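You operate a simulated robot arm through the tools that you are given. There is no shell and no other tool. Be economical: measure what you need, move in short steps, check, and stop when the job is done.

You run a simulated robot arm. Do the job below in one go: nothing can be reset, and whatever is moved stays where it is left.

Task
Wipe the dust patch off the lamp base, then press the cover on.
Fine: use the duster pad, which goes back. Pinch, break and dent nothing; leave nothing switched on.
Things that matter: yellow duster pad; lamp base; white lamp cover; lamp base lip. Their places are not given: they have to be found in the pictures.

It is judged by the outcome, as a careful person would: the job done as asked, and still so three seconds after it is handed in. It fails if anything else is knocked over, pushed out of place, dropped, spilled or broken. Lids that push on must go on centred and level and be pressed home; caps that screw on are set level and turned clockwise until they are tight.

Robot
A 7-joint arm with a two-finger parallel gripper, fixed in place. Base frame: the origin is at the foot of the arm, x ahead of it, y to its left, z up; the work surface is at about z = 800. Lengths are in mm, angles in degrees, forces in N, time in s.
With the tool pointing down near the work surface it reaches from about 460 to 920 mm from the base axis. Its first joint turns from -115.0 to 115.0 degrees. Payload 3.91 kg.
Tool frame: the origin (TCP) lies between the finger pads and is the grasp point; the fingertips stand 30 mm ahead of it; z points along the fingers, y is the line along which they close. The gripper opens to 110 mm. The fingers are 20 mm wide and 10 mm thick; the gripper's body (48 by 112 mm) begins 55 mm behind the TCP.
Orientation is that of the tool frame in the base frame, as [roll, pitch, yaw] about the fixed x, y, z axes, in that order (R = Rz(yaw) Ry(pitch) Rx(roll)). With the fingers straight down and closing along the base's y, the tool's x points along the base's -x, its y along +y and its z along -z.

Tools
- The arm moves only by the tool move_arm. Its argument "moves" is one flat list of numbers, 7 for each row, row after row: the gripper command, from -1 (shut) to 1 (fully open), values between in proportion, then the shift along the tool's x, y, z in units of 150 mm (1.0 is 150 mm), then the turn, a rotation vector about the tool's x, y, z in units of 120 degrees (1.0 is 120 degrees). In form: [hand, x, y, z, ax, ay, az, hand, x, y, z, ax, ay, az, ...]. A call has 1 to 20 rows; each row is the pose to reach, as a shift and turn from the pose commanded when the call began, along the tool's axes at that moment. A call with a number of a shift or a turn outside -1 to 1 is refused whole. Each row takes 0.2 s and may step no farther than 50 mm and 8.6 degrees from the row before; otherwise, or with a gripper value out of range, the whole call is refused. Where a pose cannot be reached the arm comes as near as it can. A force on the tool above 40 N (or 10 N above the force at the start of the call, whichever is more), or a blocked arm, ends the call early, and 0.2 s more pass. The fingers move at their own pace (about 153 mm/s each) and stop on an object; they squeeze with about 43 N. The grip force told is the motor's: it shows also when the fingers shut on nothing. Time passes only in rows, and 0.2 s behind the last, so rows that repeat a pose let the fingers close. The reply holds the time, the measured pose of the TCP, the force on the tool along the base axes, the opening and the grip force, in the units named above and with some noise.
- Cameras (640 x 400 px; columns grow to the right, rows downward): "scene" is fixed at [401, -499.3, 1576.6]; the picture's right is [0.83, -0.56, 0.00], its down [-0.47, -0.69, -0.55] and it looks along [0.31, 0.45, -0.84] (base axes); focal length 320 px, centre (320, 200). "wrist" rides on the gripper at [-36, 0, -57] in the tool frame; the picture's right is [0.00, -1.00, 0.00], its down [0.97, 0.00, -0.24] and it looks along [0.24, 0.00, 0.97] (tool axes); focal length 218 px, centre (320, 200).
- capture(camera): a new picture of that camera. The clock stands still meanwhile.
- raise_lower(by): slides the trunk up (or, below 0, down) by that many mm; the arm rides with it, the base frame stays. It gives what a move gives, with no picture.
- probe_pixels(camera, pixels): there is no depth. For up to 12 entries [column, row, z] of the newest picture of that camera ("zoom" is the newest enlarged one), the place [x, y] in the base frame at which the ray of that pixel passes the height z, good to about 3 mm. The clock stands still meanwhile.
- close_up(camera, box): a new picture of the part [left, top, right, bottom] of that camera's present view, enlarged. The clock stands still meanwhile.
- job_done(): hands the job in; it is judged then, once.

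Keep the steps short. Do not move on a guess: measure, check each grasp and each placing, and mend mistakes. In all there are 80 turns and 34 pictures (those below and enlarged ones count). Leave the gripper open and the arm clear of the work at the hand-in unless told otherwise, and finish with a single line.

The tools are called after "Request:" by a JSON object that holds its "op" and its "data". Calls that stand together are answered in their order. move_arm: Moves the arm, as the interface text tells. Its arguments: {"type":"object","properties":{"moves":{"type":"array","items":{"type":"number"}}},"required":["moves"]} The other tools are called the same way: raise_lower (by) slides the trunk up or down; capture (camera) takes a picture; probe_pixels (camera, pixels) gives the place at which the rays of pixels pass given heights; close_up (camera, box) takes an enlarged picture of a part of a camera's view; job_done () hands the job in.

At the start:

```text
t: 0.0
position: [666.2, 36.8, 1069.6]
ee_rot: [179.9, 0.0, 179.9]
contact_force: [0.5, 0.7, 0.4]
gripper_width: 110.1
finger_force: 0.1
trunk travel left (down, up): [-725.0, 265.0]
```

scene: 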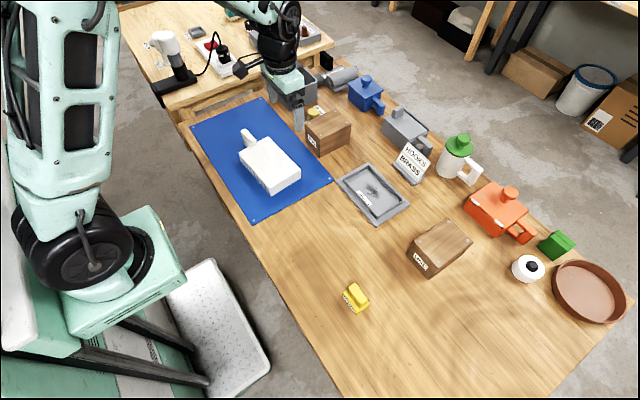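
wrist: 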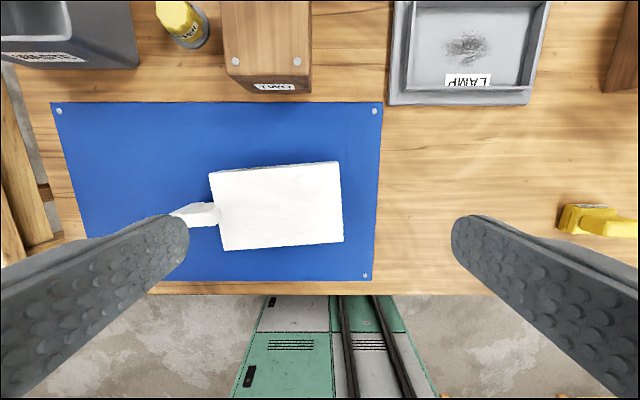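

I see the grey lamp base with a dust patch near scene (373,193), a white cover with a handle on the blue mat (270,165), and a yellow pad (355,298). I'll enlarge them.

Request:
{"op": "close_up", "data": {"camera": "scene", "box": [320, 150, 420, 230]}}

Request:
{"op": "close_up", "data": {"camera": "scene", "box": [325, 270, 388, 320]}}

Request:
{"op": "close_up", "data": {"camera": "scene", "box": [220, 110, 340, 206]}}

Request:
{"op": "probe_pixels", "data": {"camera": "scene", "pixels": [[355, 310, 800], [345, 296, 810], [358, 285, 825], [336, 181, 815], [367, 163, 815], [410, 204, 815], [377, 223, 815], [376, 190, 805]]}}

Request:
{"op": "probe_pixels", "data": {"camera": "wrist", "pixels": [[211, 172, 840], [338, 163, 840], [343, 242, 840], [223, 250, 840], [170, 213, 830], [391, 103, 800], [527, 105, 800], [467, 50, 805]]}}

```text
5.00 times, centred on (370, 190) of scene
```

zoom: 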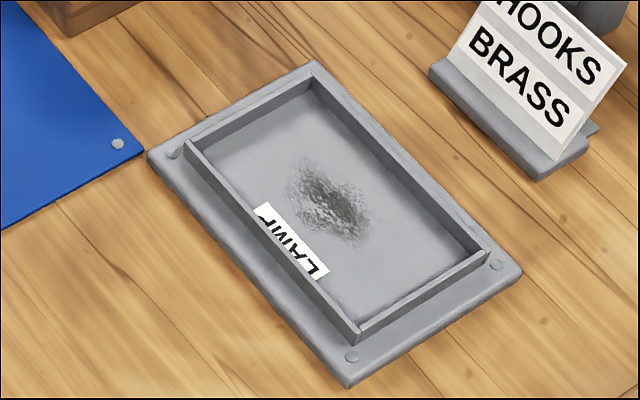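

```text
8.00 times, centred on (356, 295) of scene
```

zoom: 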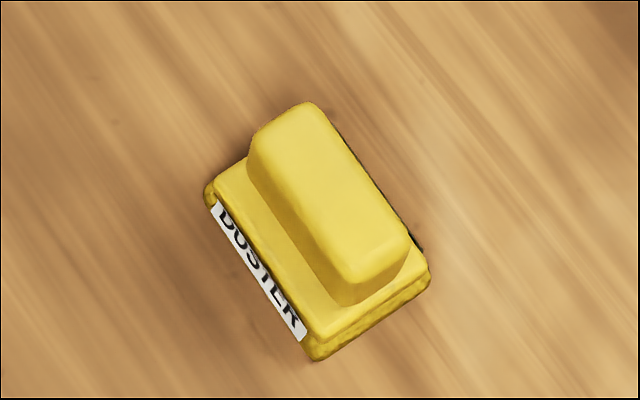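

```text
4.17 times, centred on (280, 158) of scene
```

zoom: 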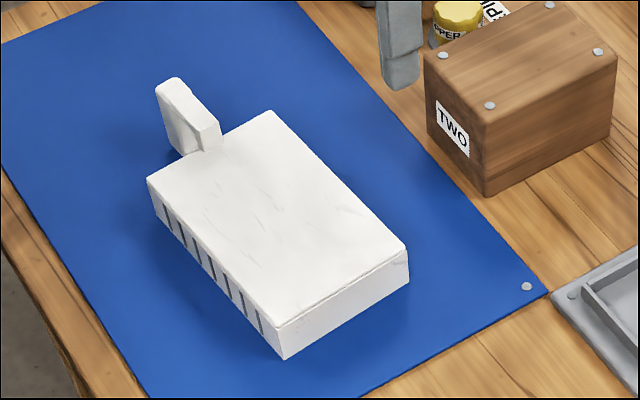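

```text
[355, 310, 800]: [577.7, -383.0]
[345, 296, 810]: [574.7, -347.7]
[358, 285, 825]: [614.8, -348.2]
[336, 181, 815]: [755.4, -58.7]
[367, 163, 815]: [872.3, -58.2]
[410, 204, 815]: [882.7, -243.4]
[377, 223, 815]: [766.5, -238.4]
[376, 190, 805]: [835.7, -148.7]
```

```text
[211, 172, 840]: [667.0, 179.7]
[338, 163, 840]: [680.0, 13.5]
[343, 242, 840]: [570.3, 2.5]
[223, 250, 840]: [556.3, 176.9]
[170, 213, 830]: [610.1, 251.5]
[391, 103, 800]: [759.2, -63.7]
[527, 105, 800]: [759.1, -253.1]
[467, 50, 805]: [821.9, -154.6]
```

The cover lies on the mat with its handle pointing to +y. The base lies around (820,-150). I'll move above the duster pad in three legs, staying high, to get a look from overhead.

Request:
{"op": "move_arm", "data": {"moves": [1, 0.1, -0.3, 0, 0, 0, 0, 1, 0.2, -0.6, 0, 0, 0, 0, 1, 0.3, -0.9, 0, 0, 0, 0]}}

Request:
{"op": "move_arm", "data": {"moves": [1, 0.0, -0.3, 0, 0, 0, 0, 1, 0.0, -0.6, 0, 0, 0, 0, 1, 0.0, -0.9, 0, 0, 0, 0]}}

Request:
{"op": "move_arm", "data": {"moves": [1, 0.0, -0.3, 0.1, 0, 0, 0, 1, 0.0, -0.6, 0.2, 0, 0, 0, 1, 0.0, -0.75, 0.45, 0, 0, 0]}}

Request:
{"op": "capture", "data": {"camera": "wrist"}}

```text
t: 0.8
position: [622.1, -95.8, 1068.8]
ee_rot: [179.8, 0.0, 179.9]
contact_force: [0.1, 0.0, -1.3]
gripper_width: 109.8
finger_force: 0.0
trunk travel left (down, up): [-725.0, 265.0]
```

```text
t: 1.6
position: [619.8, -229.8, 1071.1]
ee_rot: [-180.0, 0.0, -179.9]
contact_force: [0.7, 0.2, -0.3]
gripper_width: 110.1
finger_force: 0.1
trunk travel left (down, up): [-725.0, 265.0]
```

```text
t: 2.4
position: [619.5, -343.7, 1000.2]
ee_rot: [180.0, 0.0, -179.9]
contact_force: [0.4, 1.0, -0.4]
gripper_width: 110.1
finger_force: 0.1
trunk travel left (down, up): [-725.0, 265.0]
```

```text
28 pictures are left
```

wrist: 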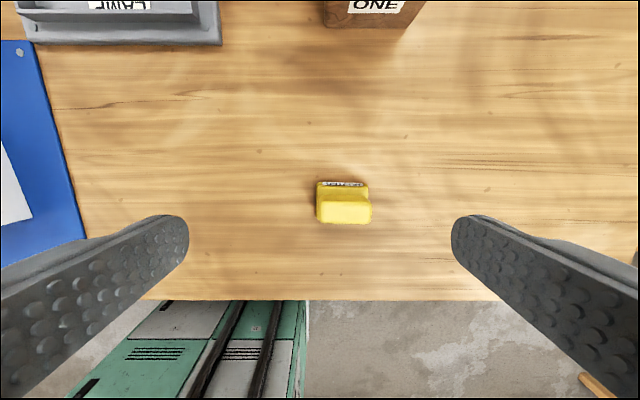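

The pad sits near (343,203), with its handle elongated along y. I'll probe it.

Request:
{"op": "close_up", "data": {"camera": "wrist", "box": [304, 175, 384, 225]}}

Request:
{"op": "probe_pixels", "data": {"camera": "wrist", "pixels": [[318, 186, 800], [368, 188, 800], [320, 202, 830], [371, 204, 830], [320, 222, 830], [371, 223, 830], [320, 222, 840], [371, 223, 840]]}}

Request:
{"op": "probe_pixels", "data": {"camera": "scene", "pixels": [[363.5, 283, 830], [376.5, 301, 830], [368, 304.5, 830], [356, 287.5, 830], [364, 315, 800], [351, 296, 810], [378, 305, 800], [364, 315, 805]]}}

```text
8.00 times, centred on (344, 200) of wrist
```

zoom: 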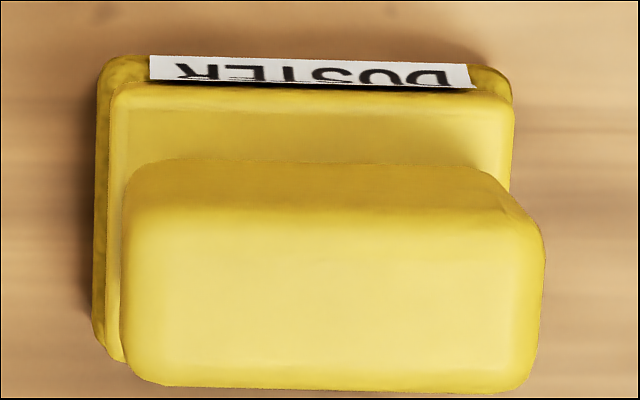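

```text
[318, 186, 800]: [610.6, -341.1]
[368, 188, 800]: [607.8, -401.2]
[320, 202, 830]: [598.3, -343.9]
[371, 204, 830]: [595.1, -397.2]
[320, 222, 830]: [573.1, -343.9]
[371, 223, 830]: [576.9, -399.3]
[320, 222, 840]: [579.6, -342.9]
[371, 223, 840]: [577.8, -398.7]
```

```text
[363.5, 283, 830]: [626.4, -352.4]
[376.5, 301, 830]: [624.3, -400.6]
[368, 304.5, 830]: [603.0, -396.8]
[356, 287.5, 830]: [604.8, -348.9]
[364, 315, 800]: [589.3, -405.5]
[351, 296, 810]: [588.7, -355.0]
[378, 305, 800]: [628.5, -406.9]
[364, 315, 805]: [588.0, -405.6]
```

My zoom offset was wrong, since the box was widened to keep the aspect ratio. I'll probe again with corrected scene pixels for the pad and also the lamp base lip.

Request:
{"op": "probe_pixels", "data": {"camera": "scene", "pixels": [[354.5, 283, 830], [367, 300, 830], [359.8, 305, 830], [348, 287.5, 830], [355.4, 315, 800], [369.8, 305, 800], [341.6, 295, 805], [354.5, 283, 840], [367, 300, 840], [359.8, 305, 840], [348, 287.5, 840]]}}

Request:
{"op": "probe_pixels", "data": {"camera": "scene", "pixels": [[343, 178, 820], [368, 165, 820], [403.5, 200, 820], [378, 216.5, 820], [336, 181, 808], [367, 162, 808], [410, 204, 808], [376, 226, 808], [364.8, 184, 808], [376, 198, 808], [369, 185, 808], [371, 196, 808]]}}

```text
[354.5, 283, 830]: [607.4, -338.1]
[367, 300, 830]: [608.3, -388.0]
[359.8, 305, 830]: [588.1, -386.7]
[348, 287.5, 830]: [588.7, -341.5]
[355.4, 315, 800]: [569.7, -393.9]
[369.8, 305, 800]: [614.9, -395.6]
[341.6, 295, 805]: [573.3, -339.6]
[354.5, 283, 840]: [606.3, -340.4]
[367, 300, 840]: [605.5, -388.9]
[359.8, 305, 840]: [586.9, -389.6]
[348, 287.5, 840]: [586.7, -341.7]
```

```text
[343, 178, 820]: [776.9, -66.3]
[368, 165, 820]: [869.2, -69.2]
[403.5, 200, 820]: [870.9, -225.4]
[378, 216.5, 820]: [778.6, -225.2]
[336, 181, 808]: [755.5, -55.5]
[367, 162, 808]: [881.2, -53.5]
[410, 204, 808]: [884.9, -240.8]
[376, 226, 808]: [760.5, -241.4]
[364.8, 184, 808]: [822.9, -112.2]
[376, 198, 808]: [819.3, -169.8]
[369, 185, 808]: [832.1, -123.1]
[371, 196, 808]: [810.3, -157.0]
```

The pad is about 42×60 mm at about (592,-367), and its handle is about 50 mm along y, so the present closing direction suits it. I'll come down around it to TCP z≈865 with the gripper open, then check.

Request:
{"op": "move_arm", "data": {"moves": [1, 0.1, -0.1, 0.2, 0, 0, 0, 1, 0.177, -0.162, 0.45, 0, 0, 0, 1, 0.177, -0.162, 0.7, 0, 0, 0, 1, 0.177, -0.162, 0.9, 0, 0, 0]}}

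Request:
{"op": "close_up", "data": {"camera": "scene", "box": [315, 255, 405, 325]}}

Request:
{"op": "capture", "data": {"camera": "wrist"}}

```text
t: 3.4
position: [594.4, -371.0, 865.7]
ee_rot: [180.0, 0.0, -180.0]
contact_force: [-0.3, 0.4, 0.4]
gripper_width: 110.0
finger_force: 0.0
trunk travel left (down, up): [-725.0, 265.0]
```

```text
5.71 times, centred on (360, 290) of scene
```

zoom: 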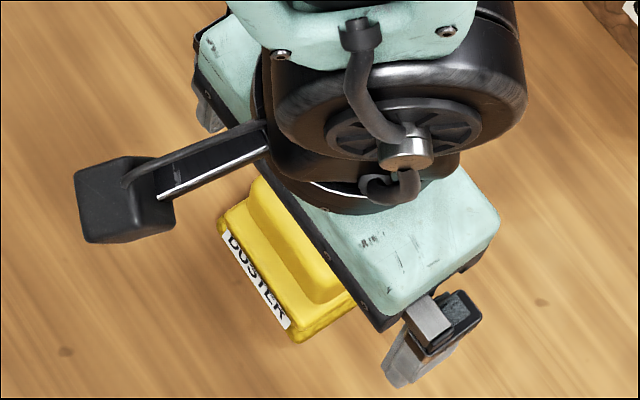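

```text
25 pictures are left
```

wrist: 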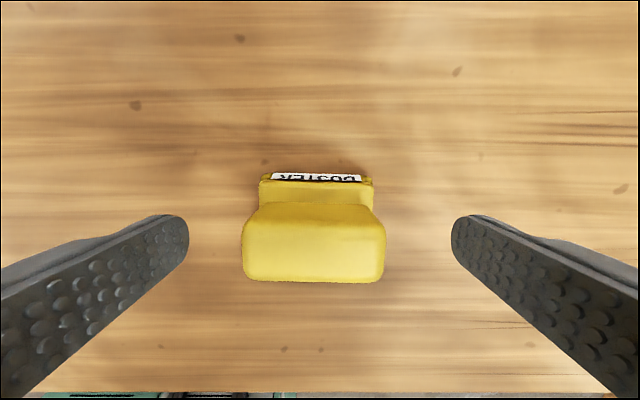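

The handle is centred about 2 mm to the +y side. Next I shift 2 mm, lower to z≈853, close, and check.

Request:
{"op": "move_arm", "data": {"moves": [1, 0.01, 0.015, 0.085, 0, 0, 0, -1, 0.01, 0.015, 0.085, 0, 0, 0, -1, 0.01, 0.015, 0.085, 0, 0, 0, -1, 0.01, 0.015, 0.085, 0, 0, 0]}}

Request:
{"op": "capture", "data": {"camera": "wrist"}}

```text
t: 4.4
position: [592.7, -368.6, 852.9]
ee_rot: [179.9, 0.0, -180.0]
contact_force: [0.1, -1.4, -0.1]
gripper_width: 51.5
finger_force: 42.6
trunk travel left (down, up): [-725.0, 265.0]
```

```text
24 pictures are left
```

wrist: 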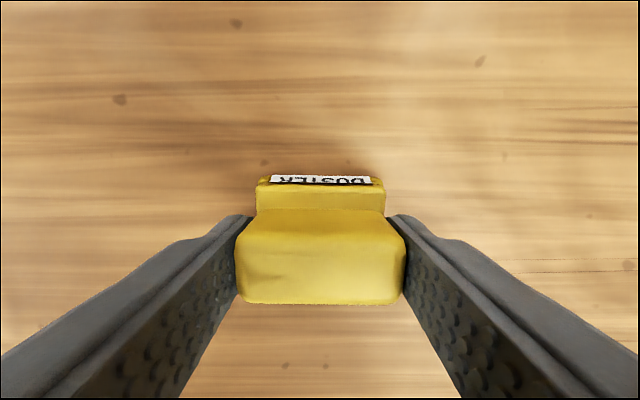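

It's gripped at 51.5 mm with the pad resting at TCP (592.7,-368.6,852.9), and I'll return it there. I'll lift straight up and carry it above the base, near (820,-143).

Request:
{"op": "move_arm", "data": {"moves": [-1, 0, 0, 0.0, 0, 0, 0, -1, 0, 0, -0.2, 0, 0, 0, -1, 0, 0, -0.5, 0, 0, 0, -1, 0, 0, -0.75, 0, 0, 0]}}

Request:
{"op": "move_arm", "data": {"moves": [-1, -0.2, 0.2, 0, 0, 0, 0, -1, -0.4, 0.4, 0, 0, 0, 0, -1, -0.6, 0.6, 0, 0, 0, 0, -1, -0.8, 0.75, 0, 0, 0, 0, -1, -1, 0.9, 0, 0, 0, 0]}}

Request:
{"op": "move_arm", "data": {"moves": [-1, -0.2, 0.2, 0, 0, 0, 0, -1, -0.4, 0.4, 0, 0, 0, 0, -1, -0.5, 0.6, 0, 0, 0, 0]}}

Request:
{"op": "capture", "data": {"camera": "wrist"}}

Request:
{"op": "probe_pixels", "data": {"camera": "wrist", "pixels": [[320, 200, 808]]}}

```text
t: 5.4
position: [592.1, -368.0, 966.5]
ee_rot: [-180.0, -0.1, -179.9]
contact_force: [-0.1, 0.6, -1.3]
gripper_width: 51.3
finger_force: 43.1
trunk travel left (down, up): [-725.0, 265.0]
```

```text
t: 6.6
position: [742.9, -233.8, 967.1]
ee_rot: [179.8, 0.0, 179.9]
contact_force: [-0.3, 0.0, 0.1]
gripper_width: 51.2
finger_force: 43.0
trunk travel left (down, up): [-725.0, 265.0]
```

```text
t: 7.4
position: [819.5, -144.4, 969.0]
ee_rot: [179.8, -0.2, -179.9]
contact_force: [-1.0, 0.1, -0.7]
gripper_width: 51.2
finger_force: 42.8
trunk travel left (down, up): [-725.0, 265.0]
```

```text
23 pictures are left
```

wrist: 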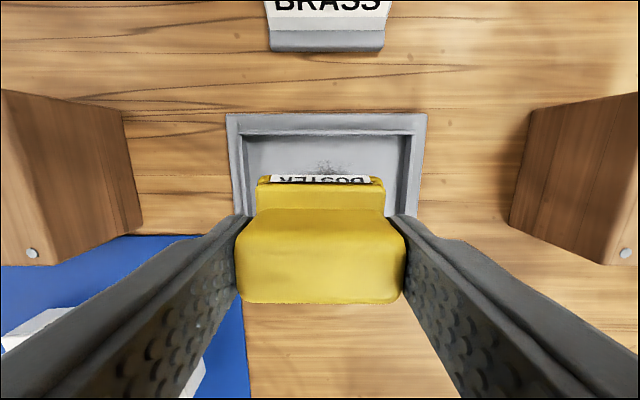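

```text
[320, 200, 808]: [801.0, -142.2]
```

The pad is above the base and the dust is visible behind it. I'll lower the pad bottom to about z 816, inside the lip, then feel for the floor.

Request:
{"op": "move_arm", "data": {"moves": [-1, 0, -0.01, 0.25, 0, 0, 0, -1, 0, -0.02, 0.5, 0, 0, 0, -1, 0, -0.02, 0.66, 0, 0, 0]}}

Request:
{"op": "move_arm", "data": {"moves": [-1, 0, 0, 0.02, 0, 0, 0, -1, 0, 0, 0.035, 0, 0, 0]}}

```text
t: 8.2
position: [818.6, -145.3, 869.9]
ee_rot: [179.8, 0.0, -179.9]
contact_force: [-0.3, 0.3, 0.0]
gripper_width: 51.1
finger_force: 42.8
trunk travel left (down, up): [-725.0, 265.0]
```

```text
t: 8.8
position: [817.8, -144.7, 866.4]
ee_rot: [179.8, 0.1, 180.0]
contact_force: [-4.5, -0.1, 16.3]
gripper_width: 51.1
finger_force: 43.1
trunk travel left (down, up): [-725.0, 265.0]
```

I have floor contact at TCP z≈866.4 with 16 N. I'll ease up slightly and stroke gently: x ±17, y ±25.

Request:
{"op": "move_arm", "data": {"moves": [-1, 0, 0, -0.004, 0, 0, 0, -1, -0.06, 0, -0.004, 0, 0, 0, -1, -0.14, 0, -0.004, 0, 0, 0, -1, -0.06, 0, -0.004, 0, 0, 0, -1, 0.06, 0, -0.004, 0, 0, 0, -1, 0.09, 0, -0.004, 0, 0, 0, -1, 0, 0, -0.004, 0, 0, 0]}}

Request:
{"op": "move_arm", "data": {"moves": [-1, 0, 0.08, 0, 0, 0, 0, -1, 0, 0.16, 0, 0, 0, 0, -1, -0.1, 0.16, 0, 0, 0, 0, -1, -0.1, 0, 0, 0, 0, 0, -1, -0.1, -0.18, 0, 0, 0, 0, -1, 0, -0.18, 0, 0, 0, 0, -1, 0.08, -0.18, 0, 0, 0, 0, -1, 0.08, 0, 0, 0, 0, 0, -1, 0.08, 0.16, 0, 0, 0, 0, -1, 0, 0.08, 0, 0, 0, 0, -1, 0, -0.1, 0, 0, 0, 0, -1, 0, 0, 0, 0, 0, 0]}}

```text
t: 10.4
position: [813.7, -146.4, 863.7]
ee_rot: [-180.0, -0.3, 180.0]
contact_force: [-12.4, -0.6, 29.2]
gripper_width: 51.3
finger_force: 43.0
trunk travel left (down, up): [-725.0, 265.0]
```

```text
t: 13.0
position: [818.8, -148.5, 863.0]
ee_rot: [-179.7, 0.5, 179.9]
contact_force: [1.4, -15.1, 38.3]
gripper_width: 51.0
finger_force: 43.0
trunk travel left (down, up): [-725.0, 265.0]
```

The force rose to 38 N, so I'm lifting off now. I'll check the base from above.

Request:
{"op": "move_arm", "data": {"moves": [-1, 0, 0, -0.03, 0, 0, 0, -1, 0, 0, -0.15, 0, 0, 0, -1, 0, 0, -0.4, 0, 0, 0, -1, 0.2, -0.2, -0.65, 0, 0, 0, -1, 0.45, -0.4, -0.7, 0, 0, 0, -1, 0.6, -0.65, -0.7, 0, 0, 0]}}

Request:
{"op": "close_up", "data": {"camera": "scene", "box": [320, 150, 420, 230]}}

```text
refused: row 4 steps farther than a row can; nothing moved
```

```text
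5.00 times, centred on (370, 190) of scene
```

zoom: 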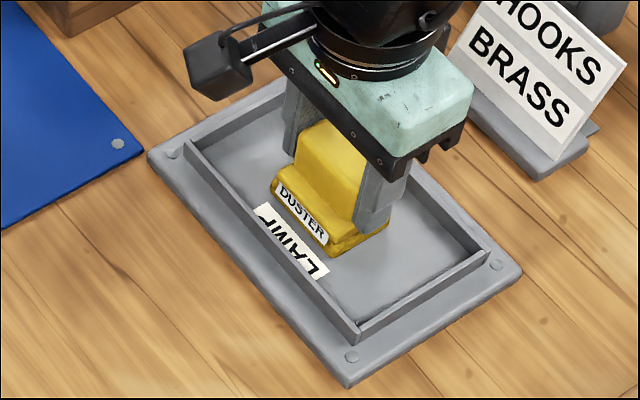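

The dust already looks gone. I'll lift away with shorter steps.

Request:
{"op": "move_arm", "data": {"moves": [-1, 0, 0, -0.03, 0, 0, 0, -1, 0, 0, -0.15, 0, 0, 0, -1, 0, 0, -0.4, 0, 0, 0, -1, 0, 0, -0.65, 0, 0, 0, -1, 0.2, -0.2, -0.7, 0, 0, 0, -1, 0.4, -0.4, -0.7, 0, 0, 0, -1, 0.6, -0.6, -0.7, 0, 0, 0]}}

Request:
{"op": "close_up", "data": {"camera": "scene", "box": [320, 150, 420, 230]}}

```text
t: 14.6
position: [728.5, -234.9, 967.8]
ee_rot: [179.9, 0.0, -179.9]
contact_force: [-0.5, -0.2, -1.3]
gripper_width: 51.4
finger_force: 42.7
trunk travel left (down, up): [-725.0, 265.0]
```

```text
5.00 times, centred on (370, 190) of scene
```

zoom: 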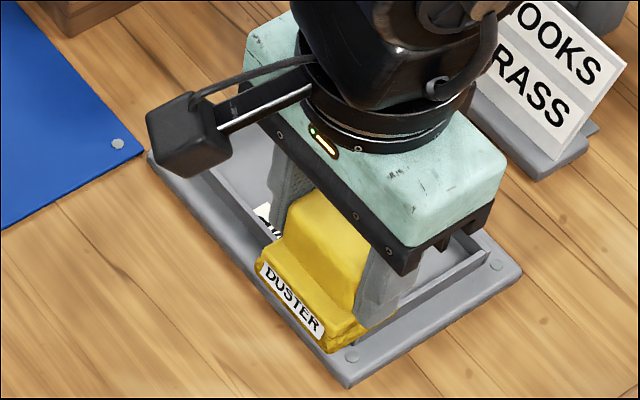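

Nothing on the base has moved. I'll go on to above the pad's home spot and look again from there.

Request:
{"op": "move_arm", "data": {"moves": [-1, 0.2, -0.2, 0, 0, 0, 0, -1, 0.4, -0.4, 0, 0, 0, 0, -1, 0.6, -0.6, 0, 0, 0, 0, -1, 0.8, -0.8, 0, 0, 0, 0, -1, 0.905, -0.891, 0, 0, 0, 0, -1, 0.905, -0.891, 0.3, 0, 0, 0, -1, 0.905, -0.891, 0.6, 0, 0, 0]}}

Request:
{"op": "close_up", "data": {"camera": "scene", "box": [320, 150, 420, 230]}}

```text
t: 16.2
position: [591.6, -372.2, 879.3]
ee_rot: [180.0, 0.0, -180.0]
contact_force: [-1.0, -0.9, -0.1]
gripper_width: 51.4
finger_force: 43.4
trunk travel left (down, up): [-725.0, 265.0]
```

```text
5.00 times, centred on (370, 190) of scene
```

zoom: 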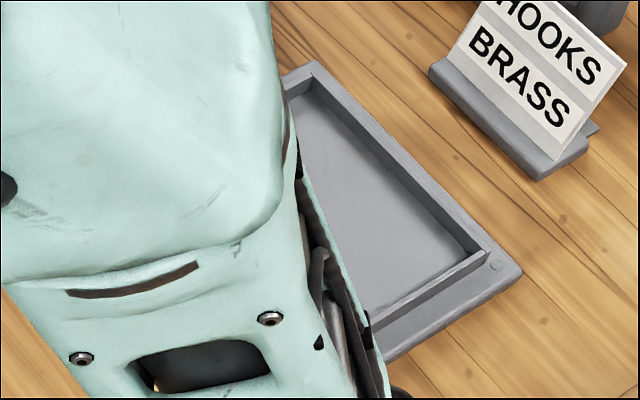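

It's clean. I'll correct y by +3.5 mm and lower until light contact.

Request:
{"op": "move_arm", "data": {"moves": [-1, -0.005, 0.02, 0.08, 0, 0, 0, -1, -0.005, 0.02, 0.155, 0, 0, 0, -1, -0.005, 0.02, 0.165, 0, 0, 0]}}

```text
t: 17.0
position: [593.1, -366.4, 853.6]
ee_rot: [180.0, 0.0, 180.0]
contact_force: [-0.1, -0.1, -1.0]
gripper_width: 51.1
finger_force: 42.9
trunk travel left (down, up): [-725.0, 265.0]
```

Request:
{"op": "move_arm", "data": {"moves": [-1, 0, -0.01, 0.008, 0, 0, 0, -1, 0, -0.01, 0.014, 0, 0, 0]}}

```text
t: 17.6
position: [592.2, -368.3, 852.0]
ee_rot: [179.9, 0.0, 180.0]
contact_force: [-0.8, -1.2, 3.4]
gripper_width: 51.3
finger_force: 43.3
trunk travel left (down, up): [-725.0, 265.0]
```

Light contact at 3.4 N, at the original pose. I'll open and rise straight up.

Request:
{"op": "move_arm", "data": {"moves": [0.3, 0, 0, 0, 0, 0, 0, 1, 0, 0, 0, 0, 0, 0, 1, 0, 0, -0.1, 0, 0, 0, 1, 0, 0, -0.4, 0, 0, 0, 1, 0, 0, -0.7, 0, 0, 0, 1, 0, 0, -1, 0, 0, 0]}}

Request:
{"op": "capture", "data": {"camera": "wrist"}}

```text
t: 19.0
position: [591.4, -367.5, 998.9]
ee_rot: [179.8, -0.1, 180.0]
contact_force: [0.8, -0.3, -0.6]
gripper_width: 109.6
finger_force: 0.0
trunk travel left (down, up): [-725.0, 265.0]
```

```text
19 pictures are left
```

wrist: 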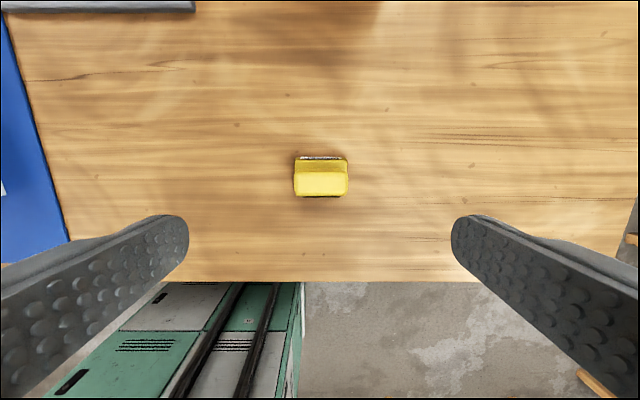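

The pad is home. I'll move high above the lamp base to measure its lip from directly overhead.

Request:
{"op": "move_arm", "data": {"moves": [1, -0.2, 0.2, -0.1, 0, 0, 0, 1, -0.4, 0.4, -0.2, 0, 0, 0, 1, -0.6, 0.55, -0.3, 0, 0, 0, 1, -0.85, 0.75, -0.3, 0, 0, 0]}}

Request:
{"op": "move_arm", "data": {"moves": [1, -0.2, 0.2, 0, 0, 0, 0, 1, -0.4, 0.4, 0, 0, 0, 0, 1, -0.6, 0.55, 0, 0, 0, 0, 1, -0.8, 0.71, 0, 0, 0, 0]}}

Request:
{"op": "capture", "data": {"camera": "wrist"}}

```text
t: 20.0
position: [719.6, -258.0, 1044.2]
ee_rot: [180.0, 0.0, 179.9]
contact_force: [-0.6, -0.5, 0.4]
gripper_width: 110.0
finger_force: 0.1
trunk travel left (down, up): [-725.0, 265.0]
```

```text
t: 21.0
position: [836.1, -149.7, 1045.9]
ee_rot: [179.9, 0.0, -180.0]
contact_force: [-0.7, -0.9, 0.8]
gripper_width: 109.9
finger_force: 0.0
trunk travel left (down, up): [-725.0, 265.0]
```

```text
18 pictures are left
```

wrist: 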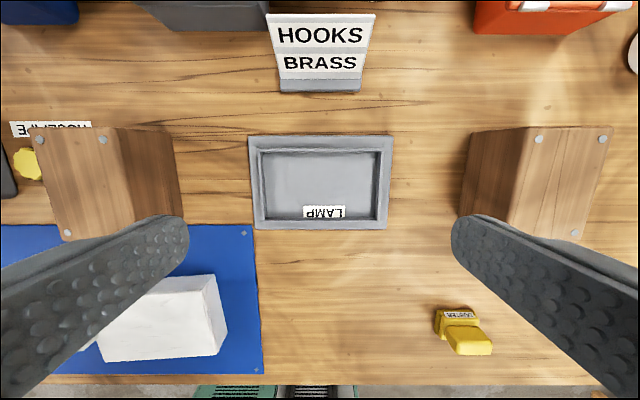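

Close-up of the lip for accurate measuring, plus probes of the blocks and the lip corners.

Request:
{"op": "close_up", "data": {"camera": "wrist", "box": [240, 125, 400, 235]}}

Request:
{"op": "probe_pixels", "data": {"camera": "wrist", "pixels": [[249, 136, 808], [393, 135, 808], [387, 230, 808], [255, 230, 808], [183, 215, 800], [173, 127, 880], [460, 215, 800], [470, 127, 880]]}}

```text
3.64 times, centred on (320, 180) of wrist
```

zoom: 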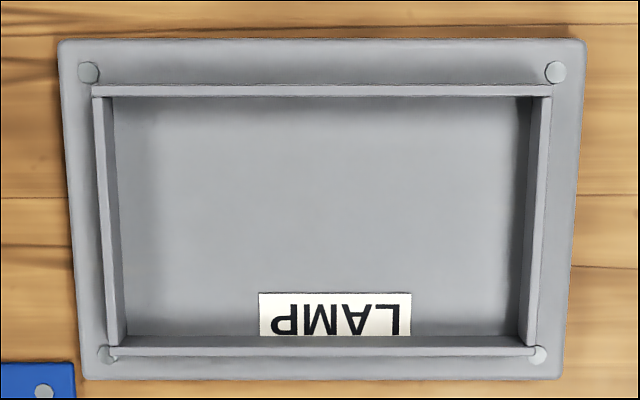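

```text
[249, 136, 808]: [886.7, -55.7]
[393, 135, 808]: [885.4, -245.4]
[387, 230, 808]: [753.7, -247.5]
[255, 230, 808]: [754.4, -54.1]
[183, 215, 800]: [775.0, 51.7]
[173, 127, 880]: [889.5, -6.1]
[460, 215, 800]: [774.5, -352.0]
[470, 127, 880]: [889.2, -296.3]
```

Request:
{"op": "probe_pixels", "data": {"camera": "zoom", "pixels": [[92, 86, 820], [552, 86, 820], [537, 354, 820], [105, 357, 820], [92, 86, 830], [552, 86, 830], [537, 354, 830], [105, 357, 830], [113, 98, 812], [530, 98, 812]]}}

Request:
{"op": "probe_pixels", "data": {"camera": "wrist", "pixels": [[110, 130, 880], [67, 240, 880], [173, 127, 800]]}}

Request:
{"op": "probe_pixels", "data": {"camera": "scene", "pixels": [[343, 178, 830], [368, 165, 830], [403.5, 200, 830], [378, 216.5, 830]]}}

```text
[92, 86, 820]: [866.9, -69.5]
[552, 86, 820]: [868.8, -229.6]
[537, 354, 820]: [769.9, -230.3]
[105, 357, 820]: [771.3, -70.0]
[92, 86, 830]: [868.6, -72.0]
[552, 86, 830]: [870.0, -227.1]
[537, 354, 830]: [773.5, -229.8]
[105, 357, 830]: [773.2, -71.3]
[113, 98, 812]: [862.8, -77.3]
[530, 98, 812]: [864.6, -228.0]
```

```text
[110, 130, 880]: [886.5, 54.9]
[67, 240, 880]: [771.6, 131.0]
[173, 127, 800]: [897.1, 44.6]
```

```text
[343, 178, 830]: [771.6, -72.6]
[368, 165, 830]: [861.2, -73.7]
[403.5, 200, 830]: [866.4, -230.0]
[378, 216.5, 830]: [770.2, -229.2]
```

The lip centre is ≈(820,-150), the outer size ≈96×158, and yaw ≈0. Next I go above the cover.

Request:
{"op": "move_arm", "data": {"moves": [1, 0.2, 0.2, 0, 0, 0, 0, 1, 0.35, 0.45, 0, 0, 0, 0, 1, 0.5, 0.7, 0, 0, 0, 0, 1, 0.65, 0.95, 0, 0, 0, 0]}}

Request:
{"op": "move_arm", "data": {"moves": [1, 0.2, 0.25, 0, 0, 0, 0, 1, 0.35, 0.5, 0, 0, 0, 0, 1, 0.5, 0.75, 0, 0, 0, 0, 1, 0.57, 0.9, 0, 0, 0, 0]}}

Request:
{"op": "capture", "data": {"camera": "wrist"}}

Request:
{"op": "close_up", "data": {"camera": "wrist", "box": [220, 120, 420, 245]}}

```text
t: 22.0
position: [742.6, -8.0, 1047.8]
ee_rot: [179.9, 0.0, 179.9]
contact_force: [-0.5, -0.9, -0.6]
gripper_width: 109.7
finger_force: 0.1
trunk travel left (down, up): [-725.0, 265.0]
```

```text
t: 23.0
position: [656.0, 128.9, 1046.2]
ee_rot: [179.8, 0.0, 179.9]
contact_force: [-0.3, -1.2, 0.3]
gripper_width: 110.1
finger_force: 0.1
trunk travel left (down, up): [-725.0, 265.0]
```

```text
16 pictures are left
```

wrist: 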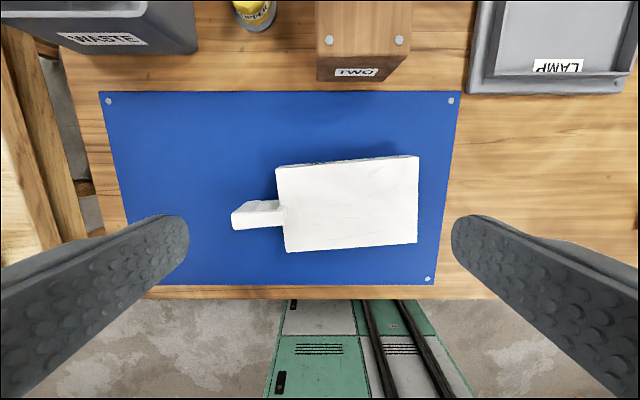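

```text
3.20 times, centred on (320, 182) of wrist
```

zoom: 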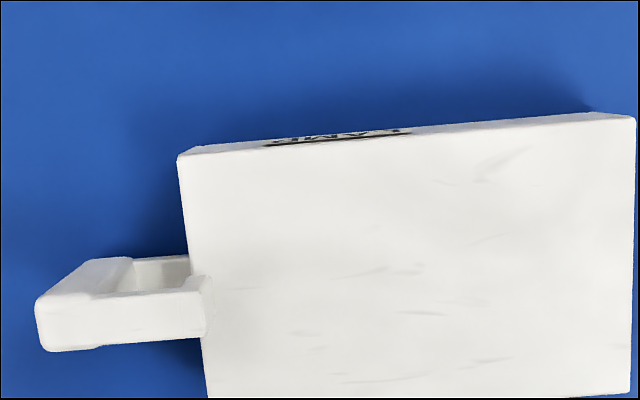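

The cover is yawed about +4.7°, with a loop handle at its +y end. I'll probe its places and take a closer look at the handle.

Request:
{"op": "probe_pixels", "data": {"camera": "wrist", "pixels": [[277, 167, 845], [418, 156, 845], [417, 242, 845], [286, 252, 845], [232, 215, 830], [283, 213, 830], [258, 215, 830], [283, 226, 830], [245, 229, 830]]}}

Request:
{"op": "probe_pixels", "data": {"camera": "scene", "pixels": [[239.6, 153, 845], [269.6, 136.5, 845], [302, 168.7, 845], [271, 188.5, 845], [287, 195, 802], [241, 161, 802], [303, 177, 802], [246, 129, 830], [270, 147, 830]]}}

Request:
{"op": "move_arm", "data": {"moves": [1, 0.1, 0.2, 0.2, 0, 0, 0, 1, 0.1, 0.4, 0.4, 0, 0, 0, 1, 0.1, 0.6, 0.6, 0, 0, 0]}}

Request:
{"op": "capture", "data": {"camera": "wrist"}}

```text
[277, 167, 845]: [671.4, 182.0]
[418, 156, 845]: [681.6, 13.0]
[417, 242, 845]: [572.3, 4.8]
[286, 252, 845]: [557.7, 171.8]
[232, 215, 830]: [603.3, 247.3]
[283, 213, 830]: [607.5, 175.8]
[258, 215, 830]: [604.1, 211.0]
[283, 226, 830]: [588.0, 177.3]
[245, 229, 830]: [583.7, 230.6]
```

```text
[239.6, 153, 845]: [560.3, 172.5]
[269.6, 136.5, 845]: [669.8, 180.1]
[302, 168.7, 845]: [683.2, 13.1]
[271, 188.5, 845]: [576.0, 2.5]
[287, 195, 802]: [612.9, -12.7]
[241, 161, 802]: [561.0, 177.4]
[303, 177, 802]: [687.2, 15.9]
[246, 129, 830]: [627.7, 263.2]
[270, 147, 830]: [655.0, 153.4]
```

```text
t: 23.8
position: [641.1, 218.1, 957.8]
ee_rot: [179.9, 0.1, 179.9]
contact_force: [-0.1, -0.1, -0.2]
gripper_width: 109.6
finger_force: 0.1
trunk travel left (down, up): [-725.0, 265.0]
```

```text
14 pictures are left
```

wrist: 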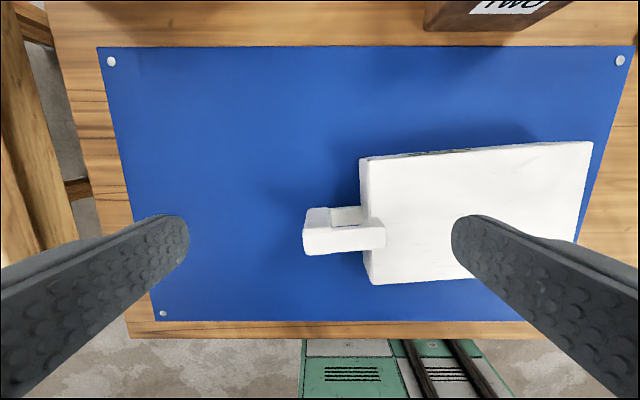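

Cover top corners agree in both cameras at z≈845: centre ≈(621.5,92.4), yaw 4.65°, about 110×168. It's too wide for the fingers, so I'll grip by the handle. A close-up of the handle comes first.

Request:
{"op": "close_up", "data": {"camera": "wrist", "box": [290, 190, 402, 260]}}

Request:
{"op": "probe_pixels", "data": {"camera": "scene", "pixels": [[241, 131, 830], [246.4, 128.5, 830], [241, 131, 840], [246.4, 128.5, 840], [247.6, 147.2, 805], [250, 141, 840]]}}

Request:
{"op": "probe_pixels", "data": {"camera": "wrist", "pixels": [[304, 254, 820], [304, 254, 830], [304, 254, 840], [304, 230, 820], [304, 230, 830], [304, 230, 840], [385, 248, 830], [385, 228, 830], [307, 208, 805]]}}

```text
5.71 times, centred on (346, 225) of wrist
```

zoom: 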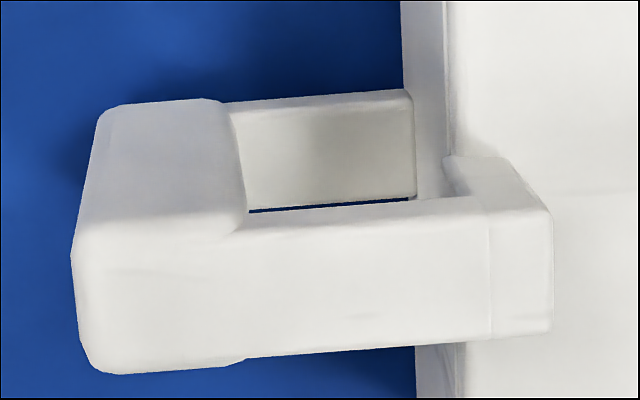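

```text
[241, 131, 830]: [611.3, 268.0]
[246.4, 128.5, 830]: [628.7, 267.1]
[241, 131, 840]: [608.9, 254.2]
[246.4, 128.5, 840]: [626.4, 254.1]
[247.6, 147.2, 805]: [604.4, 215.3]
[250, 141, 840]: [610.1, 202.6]
```

```text
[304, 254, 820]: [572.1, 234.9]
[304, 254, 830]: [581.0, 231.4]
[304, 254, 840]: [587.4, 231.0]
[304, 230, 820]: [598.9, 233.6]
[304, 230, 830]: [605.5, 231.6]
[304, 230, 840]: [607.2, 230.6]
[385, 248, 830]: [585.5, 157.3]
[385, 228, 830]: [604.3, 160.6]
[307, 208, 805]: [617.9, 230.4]
```

Triangulating gives the handle grip slab at x≈610, y≈209–229, z≈805–865, about 18 mm thick. I'll turn the tool 85.35° so the fingers close across it, above the handle.

Request:
{"op": "move_arm", "data": {"moves": [1, 0.02, 0, 0, 0, 0, 0.0711, 1, 0.04, 0, 0, 0, 0, 0.1422, 1, 0.06, 0, 0, 0, 0, 0.2133, 1, 0.08, 0, 0, 0, 0, 0.2844, 1, 0.1, 0, 0, 0, 0, 0.3555, 1, 0.12, 0, 0, 0, 0, 0.4266, 1, 0.14, 0, 0, 0, 0, 0.4977, 1, 0.16, 0, 0, 0, 0, 0.5688, 1, 0.18, 0, 0, 0, 0, 0.6399, 1, 0.207, 0, 0, 0, 0, 0.711]}}

Request:
{"op": "capture", "data": {"camera": "wrist"}}

```text
t: 26.0
position: [610.7, 217.3, 956.1]
ee_rot: [180.0, -0.1, 94.5]
contact_force: [0.5, 0.0, -0.2]
gripper_width: 110.0
finger_force: 0.1
trunk travel left (down, up): [-725.0, 265.0]
```

```text
12 pictures are left
```

wrist: 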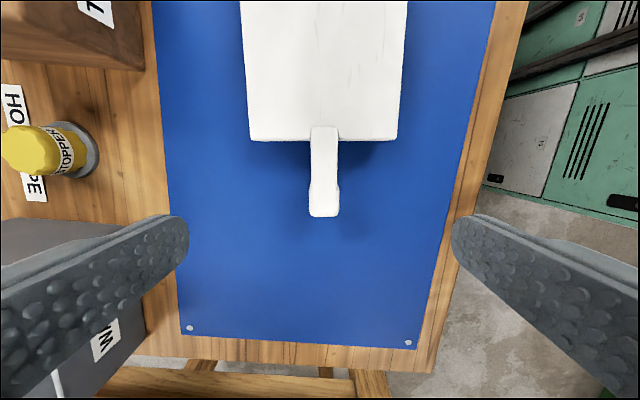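

The handle is at cols 310–340, aligned, about 2.5 mm toward -x. I'll probe its tip.

Request:
{"op": "probe_pixels", "data": {"camera": "wrist", "pixels": [[324, 217, 865], [324, 187, 865], [324, 127, 865], [310, 200, 865], [340, 200, 865], [250, 137, 845], [396, 138, 845]]}}

```text
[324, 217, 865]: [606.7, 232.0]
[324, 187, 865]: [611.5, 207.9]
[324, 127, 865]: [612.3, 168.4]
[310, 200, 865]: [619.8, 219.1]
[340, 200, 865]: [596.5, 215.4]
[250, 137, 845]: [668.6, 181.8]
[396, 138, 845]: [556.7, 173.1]
```

Slab y is 208–232, x centre 608.5. I'll descend to TCP z≈845 with the gripper open.

Request:
{"op": "move_arm", "data": {"moves": [1, 0.011, -0.015, 0.2, 0, 0, 0, 1, 0.011, -0.015, 0.45, 0, 0, 0, 1, 0.011, -0.015, 0.65, 0, 0, 0, 1, 0.011, -0.015, 0.74, 0, 0, 0]}}

Request:
{"op": "move_arm", "data": {"moves": [-0.3, 0, 0, 0, 0, 0, 0, -1, 0, 0, 0, 0, 0, 0, -1, 0, 0, 0, 0, 0, 0, -1, 0, 0, 0, 0, 0, 0]}}

Request:
{"op": "capture", "data": {"camera": "wrist"}}

```text
t: 27.0
position: [611.9, 218.5, 847.1]
ee_rot: [-180.0, -0.1, 94.7]
contact_force: [-0.1, 0.1, 0.4]
gripper_width: 110.0
finger_force: 0.1
trunk travel left (down, up): [-725.0, 265.0]
```

```text
t: 28.0
position: [610.9, 220.2, 847.2]
ee_rot: [-180.0, -0.2, 94.7]
contact_force: [0.1, 1.1, -0.1]
gripper_width: 21.9
finger_force: 43.4
trunk travel left (down, up): [-725.0, 265.0]
```

```text
11 pictures are left
```

wrist: 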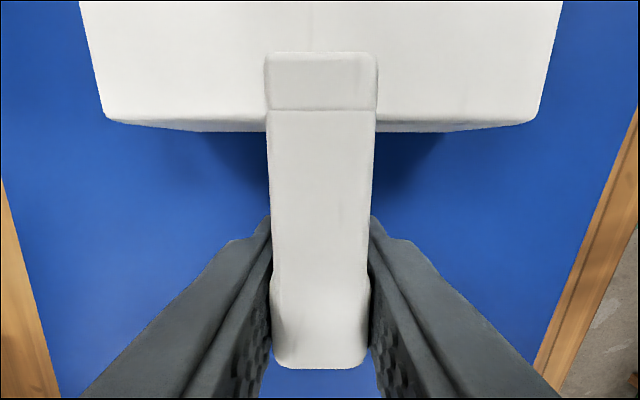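

Gripped at 21.9 mm, and the cover is symmetric about the handle. I'll lift slowly and check for sag.

Request:
{"op": "move_arm", "data": {"moves": [-1, 0, 0, -0.03, 0, 0, 0, -1, 0, 0, -0.1, 0, 0, 0, -1, 0, 0, -0.25, 0, 0, 0, -1, 0, 0, -0.45, 0, 0, 0, -1, 0, 0, -0.65, 0, 0, 0]}}

Request:
{"op": "capture", "data": {"camera": "wrist"}}

```text
t: 29.2
position: [611.0, 220.5, 945.4]
ee_rot: [-179.9, 0.0, 94.7]
contact_force: [0.8, -0.6, -0.1]
gripper_width: 21.5
finger_force: 42.9
trunk travel left (down, up): [-725.0, 265.0]
```

```text
10 pictures are left
```

wrist: 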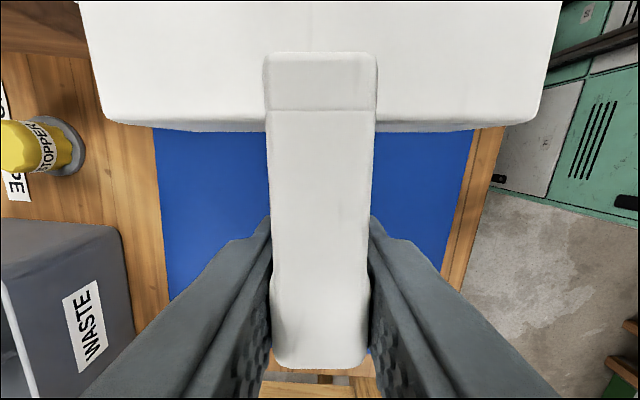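

No sag. I'll raise it further and carry it toward the base in two legs.

Request:
{"op": "move_arm", "data": {"moves": [-1, 0, 0, -0.25, 0, 0, 0, -1, 0, 0, -0.4, 0, 0, 0, -1, -0.2, 0.14, -0.4, 0, 0, 0, -1, -0.4, 0.29, -0.4, 0, 0, 0, -1, -0.6, 0.44, -0.4, 0, 0, 0, -1, -0.86, 0.6, -0.4, 0, 0, 0]}}

Request:
{"op": "move_arm", "data": {"moves": [-1, -0.2, 0.14, 0, 0, 0, 0, -1, -0.4, 0.29, 0, 0, 0, 0, -1, -0.6, 0.44, 0, 0, 0, 0.015, -1, -0.75, 0.55, 0, 0, 0, 0.03, -1, -0.865, 0.65, 0, 0, 0, 0.0392]}}

Request:
{"op": "capture", "data": {"camera": "scene"}}

```text
t: 30.6
position: [707.8, 97.4, 1003.6]
ee_rot: [180.0, -0.1, 94.8]
contact_force: [-0.3, 0.6, -1.9]
gripper_width: 21.7
finger_force: 43.3
trunk travel left (down, up): [-725.0, 265.0]
```

```text
t: 31.8
position: [814.3, -19.6, 1003.4]
ee_rot: [-180.0, -0.1, 89.9]
contact_force: [-0.1, -0.3, -1.2]
gripper_width: 21.5
finger_force: 42.5
trunk travel left (down, up): [-725.0, 265.0]
```

```text
9 pictures are left
```

scene: 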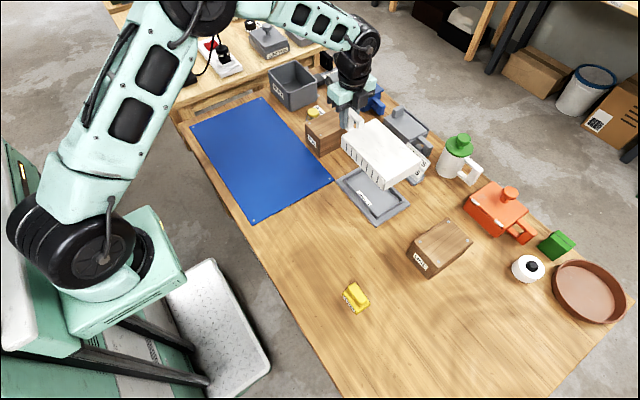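

The cover is square above the base. I correct by +5.7 in x and -3 in y, then lower until the cover bottom is about 20 mm above the lip.

Request:
{"op": "move_arm", "data": {"moves": [-1, -0.01, 0.02, 0.2, 0, 0, 0, -1, -0.02, 0.038, 0.4, 0, 0, 0, -1, -0.02, 0.038, 0.6, 0, 0, 0, -1, -0.02, 0.038, 0.76, 0, 0, 0, -1, -0.02, 0.038, 0.76, 0, 0, 0]}}

Request:
{"op": "close_up", "data": {"camera": "scene", "box": [320, 120, 440, 230]}}

```text
t: 33.0
position: [822.5, -25.2, 889.2]
ee_rot: [180.0, -0.1, 90.0]
contact_force: [0.1, -1.0, -1.2]
gripper_width: 21.6
finger_force: 42.7
trunk travel left (down, up): [-725.0, 265.0]
```

```text
3.64 times, centred on (380, 175) of scene
```

zoom: 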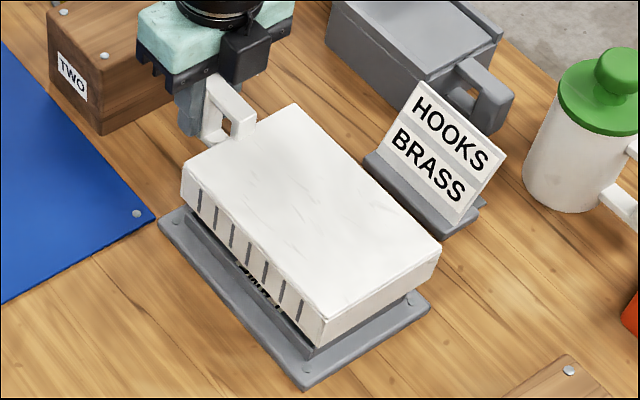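

I'll probe the cover's top corners at its current top height, z≈887.

Request:
{"op": "probe_pixels", "data": {"camera": "zoom", "pixels": [[184, 165, 887], [293, 104, 887], [440, 241, 887], [322, 318, 887], [161, 218, 806], [302, 388, 806], [430, 302, 806], [161, 216, 808], [302, 386, 808], [430, 300, 808]]}}

```text
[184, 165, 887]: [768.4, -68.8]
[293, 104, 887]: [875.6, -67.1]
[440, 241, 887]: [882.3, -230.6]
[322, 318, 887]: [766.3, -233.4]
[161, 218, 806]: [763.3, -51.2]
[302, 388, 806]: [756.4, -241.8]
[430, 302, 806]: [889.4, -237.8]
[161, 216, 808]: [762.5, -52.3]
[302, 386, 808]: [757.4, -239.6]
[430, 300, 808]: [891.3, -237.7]
```

The cover centre is ≈(823,-150), within noise of the lip centre. A couple of no-op readings will average out the pose noise.

Request:
{"op": "move_arm", "data": {"moves": [-1, 0, 0, 0, 0, 0, 0]}}

Request:
{"op": "move_arm", "data": {"moves": [-1, 0, 0, 0, 0, 0, 0]}}

Request:
{"op": "move_arm", "data": {"moves": [-1, 0, 0, 0, 0, 0, 0]}}

Request:
{"op": "move_arm", "data": {"moves": [-1, 0, 0, 0, 0, 0, 0]}}

Request:
{"op": "capture", "data": {"camera": "wrist"}}

```text
t: 33.4
position: [821.4, -25.2, 889.5]
ee_rot: [-179.9, -0.1, 90.0]
contact_force: [0.3, 0.4, -0.2]
gripper_width: 21.5
finger_force: 42.8
trunk travel left (down, up): [-725.0, 265.0]
```

```text
t: 33.8
position: [823.0, -26.3, 888.8]
ee_rot: [180.0, -0.1, 90.0]
contact_force: [0.9, 0.2, -1.0]
gripper_width: 21.6
finger_force: 42.9
trunk travel left (down, up): [-725.0, 265.0]
```

```text
t: 34.2
position: [822.8, -25.5, 890.0]
ee_rot: [180.0, -0.1, 90.0]
contact_force: [0.5, -0.2, -1.4]
gripper_width: 21.4
finger_force: 43.1
trunk travel left (down, up): [-725.0, 265.0]
```

```text
t: 34.6
position: [822.6, -25.3, 889.4]
ee_rot: [180.0, 0.0, 90.0]
contact_force: [0.9, 0.5, -1.4]
gripper_width: 21.8
finger_force: 42.9
trunk travel left (down, up): [-725.0, 265.0]
```

```text
7 pictures are left
```

wrist: 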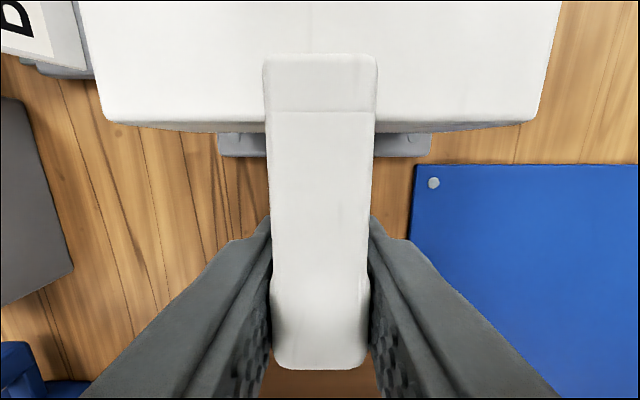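

The pose averages (822.5,-25.5). In the wrist picture the base plate centre is at col 325 and the cover mid is at 321.5, so the cover sits about 2.7 mm too far +x. I'll check y with probes.

Request:
{"op": "probe_pixels", "data": {"camera": "wrist", "pixels": [[225, 157, 806], [425, 157, 806], [107, 122, 887], [536, 122, 887], [219, 150, 808], [431, 150, 808]]}}

```text
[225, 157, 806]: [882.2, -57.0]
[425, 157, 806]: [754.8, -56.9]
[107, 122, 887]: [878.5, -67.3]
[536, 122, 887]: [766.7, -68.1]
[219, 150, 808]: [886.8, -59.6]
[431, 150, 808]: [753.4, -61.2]
```

Combining the estimates, I shift -2.7 in x and +2 in y, then lower to just above the lip.

Request:
{"op": "move_arm", "data": {"moves": [-1, 0.013, -0.018, 0.0, 0, 0, 0, -1, 0.013, -0.018, 0.06, 0, 0, 0, -1, 0.013, -0.018, 0.1, 0, 0, 0]}}

Request:
{"op": "move_arm", "data": {"moves": [-1, 0, 0, 0.01, 0, 0, 0, -1, 0, 0, 0.02, 0, 0, 0, -1, 0, 0, 0.03, 0, 0, 0]}}

```text
t: 35.4
position: [819.7, -21.9, 874.6]
ee_rot: [179.9, 0.1, 89.9]
contact_force: [0.1, 0.0, -0.8]
gripper_width: 21.6
finger_force: 43.2
trunk travel left (down, up): [-725.0, 265.0]
```

```text
t: 36.2
position: [818.9, -23.7, 869.8]
ee_rot: [-180.0, 0.0, 89.9]
contact_force: [-0.2, 0.9, -0.1]
gripper_width: 21.3
finger_force: 43.2
trunk travel left (down, up): [-725.0, 265.0]
```

No contact yet at 869.8. I'll continue in small steps.

Request:
{"op": "move_arm", "data": {"moves": [-1, 0, 0, 0.01, 0, 0, 0, -1, 0, 0, 0.02, 0, 0, 0, -1, 0, 0, 0.03, 0, 0, 0]}}

Request:
{"op": "close_up", "data": {"camera": "scene", "box": [320, 140, 420, 230]}}

```text
t: 37.0
position: [820.6, -23.0, 864.1]
ee_rot: [-180.0, -0.1, 90.0]
contact_force: [0.5, 0.0, -1.4]
gripper_width: 21.6
finger_force: 43.2
trunk travel left (down, up): [-725.0, 265.0]
```

```text
4.44 times, centred on (370, 185) of scene
```

zoom: 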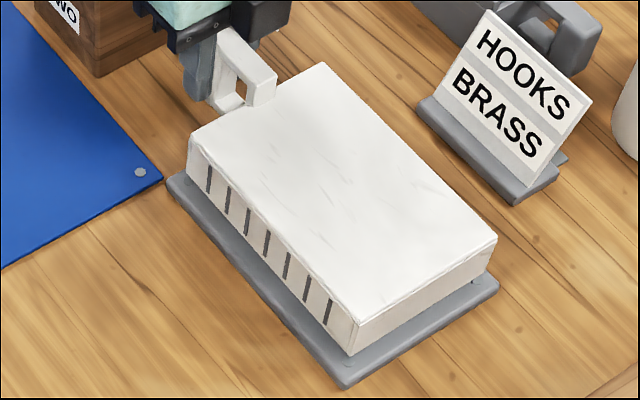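

It looks well centred and level over the lip. I'll keep lowering in small steps until contact.

Request:
{"op": "move_arm", "data": {"moves": [-1, 0, 0, 0.01, 0, 0, 0, -1, 0, 0, 0.02, 0, 0, 0]}}

Request:
{"op": "move_arm", "data": {"moves": [-1, 0, 0, 0.008, 0, 0, 0, -1, 0, 0, 0.014, 0, 0, 0]}}

```text
t: 37.6
position: [818.8, -24.1, 861.3]
ee_rot: [179.9, -0.1, 90.0]
contact_force: [-0.4, -0.2, -1.1]
gripper_width: 21.5
finger_force: 43.1
trunk travel left (down, up): [-725.0, 265.0]
```

```text
t: 38.2
position: [818.1, -23.4, 859.9]
ee_rot: [180.0, -0.1, 90.0]
contact_force: [0.0, 0.3, -0.4]
gripper_width: 21.6
finger_force: 42.7
trunk travel left (down, up): [-725.0, 265.0]
```

Request:
{"op": "move_arm", "data": {"moves": [-1, 0, 0, 0.01, 0, 0, 0, -1, 0, 0, 0.018, 0, 0, 0]}}

```text
t: 38.8
position: [818.3, -23.4, 858.2]
ee_rot: [179.9, -0.1, 90.0]
contact_force: [-4.4, 0.7, 3.8]
gripper_width: 21.4
finger_force: 43.0
trunk travel left (down, up): [-725.0, 265.0]
```

First contact: Fz 3.8 and Fx -4.4, so the lip pushes the cover toward -x. I'll yield 1 mm that way and check.

Request:
{"op": "move_arm", "data": {"moves": [-1, 0, -0.007, 0, 0, 0, 0, -1, 0, -0.007, 0.006, 0, 0, 0]}}

```text
t: 39.4
position: [818.7, -24.0, 856.1]
ee_rot: [179.9, -0.1, 90.0]
contact_force: [0.8, 3.1, 3.5]
gripper_width: 21.3
finger_force: 42.9
trunk travel left (down, up): [-725.0, 265.0]
```

Fx is gone, and now there's a small Fy of +3. I'll yield 0.7 mm in +y and go on down.

Request:
{"op": "move_arm", "data": {"moves": [-1, 0.005, 0, 0, 0, 0, 0, -1, 0.005, 0, 0.008, 0, 0, 0]}}

Request:
{"op": "close_up", "data": {"camera": "scene", "box": [320, 140, 420, 230]}}

```text
t: 40.0
position: [818.6, -23.3, 854.6]
ee_rot: [-180.0, -0.1, 89.9]
contact_force: [0.2, -1.0, 2.8]
gripper_width: 21.3
finger_force: 43.0
trunk travel left (down, up): [-725.0, 265.0]
```

```text
4.44 times, centred on (370, 185) of scene
```

zoom: 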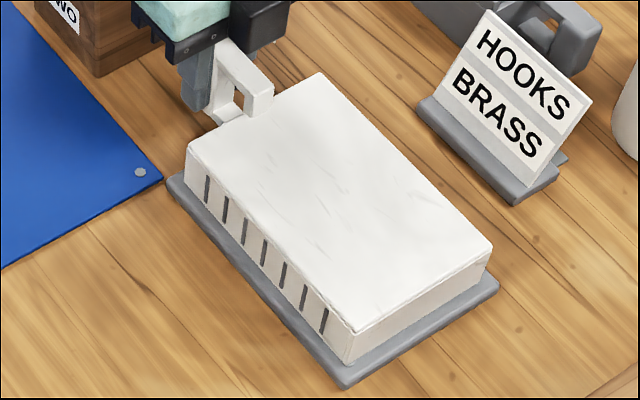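

It's engaging evenly and level. I'll lower a little more until resistance rises.

Request:
{"op": "move_arm", "data": {"moves": [-1, 0, 0, 0.008, 0, 0, 0, -1, 0, 0, 0.016, 0, 0, 0]}}

```text
t: 40.6
position: [819.3, -24.2, 853.5]
ee_rot: [179.9, 0.0, 90.0]
contact_force: [-1.1, -4.3, 17.9]
gripper_width: 21.4
finger_force: 42.5
trunk travel left (down, up): [-725.0, 265.0]
```

Firm resistance at 18 N. I'll ease off, open, rise, then close the fingers and move over the cover's centre to press.

Request:
{"op": "move_arm", "data": {"moves": [-1, 0, 0, -0.009, 0, 0, 0, 0, 0, 0, -0.009, 0, 0, 0, 0, 0, 0, -0.009, 0, 0, 0, 0, 0, 0, -0.2, 0, 0, 0, 0, 0, 0, -0.5, 0, 0, 0, -1, 0, 0, -0.6, 0, 0, 0, -1, -0.3, 0, -0.6, 0, 0, 0, -1, -0.6, 0, -0.6, 0, 0, 0, -1, -0.84, 0.005, -0.6, 0, 0, 0]}}

Request:
{"op": "close_up", "data": {"camera": "scene", "box": [300, 120, 430, 230]}}

```text
t: 42.6
position: [820.3, -151.2, 943.9]
ee_rot: [180.0, -0.1, 90.1]
contact_force: [0.5, 1.1, -0.5]
gripper_width: 0.0
finger_force: 37.8
trunk travel left (down, up): [-725.0, 265.0]
```

```text
3.64 times, centred on (365, 175) of scene
```

zoom: 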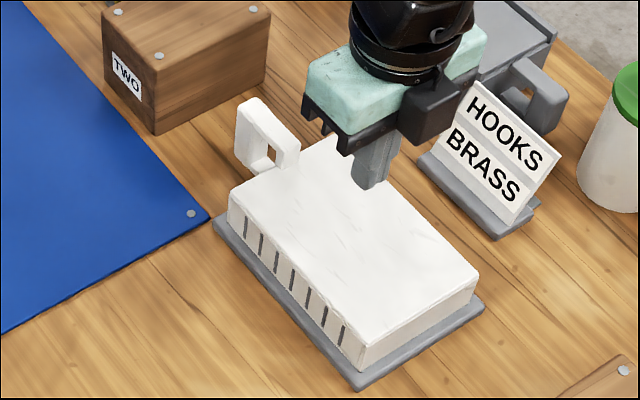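

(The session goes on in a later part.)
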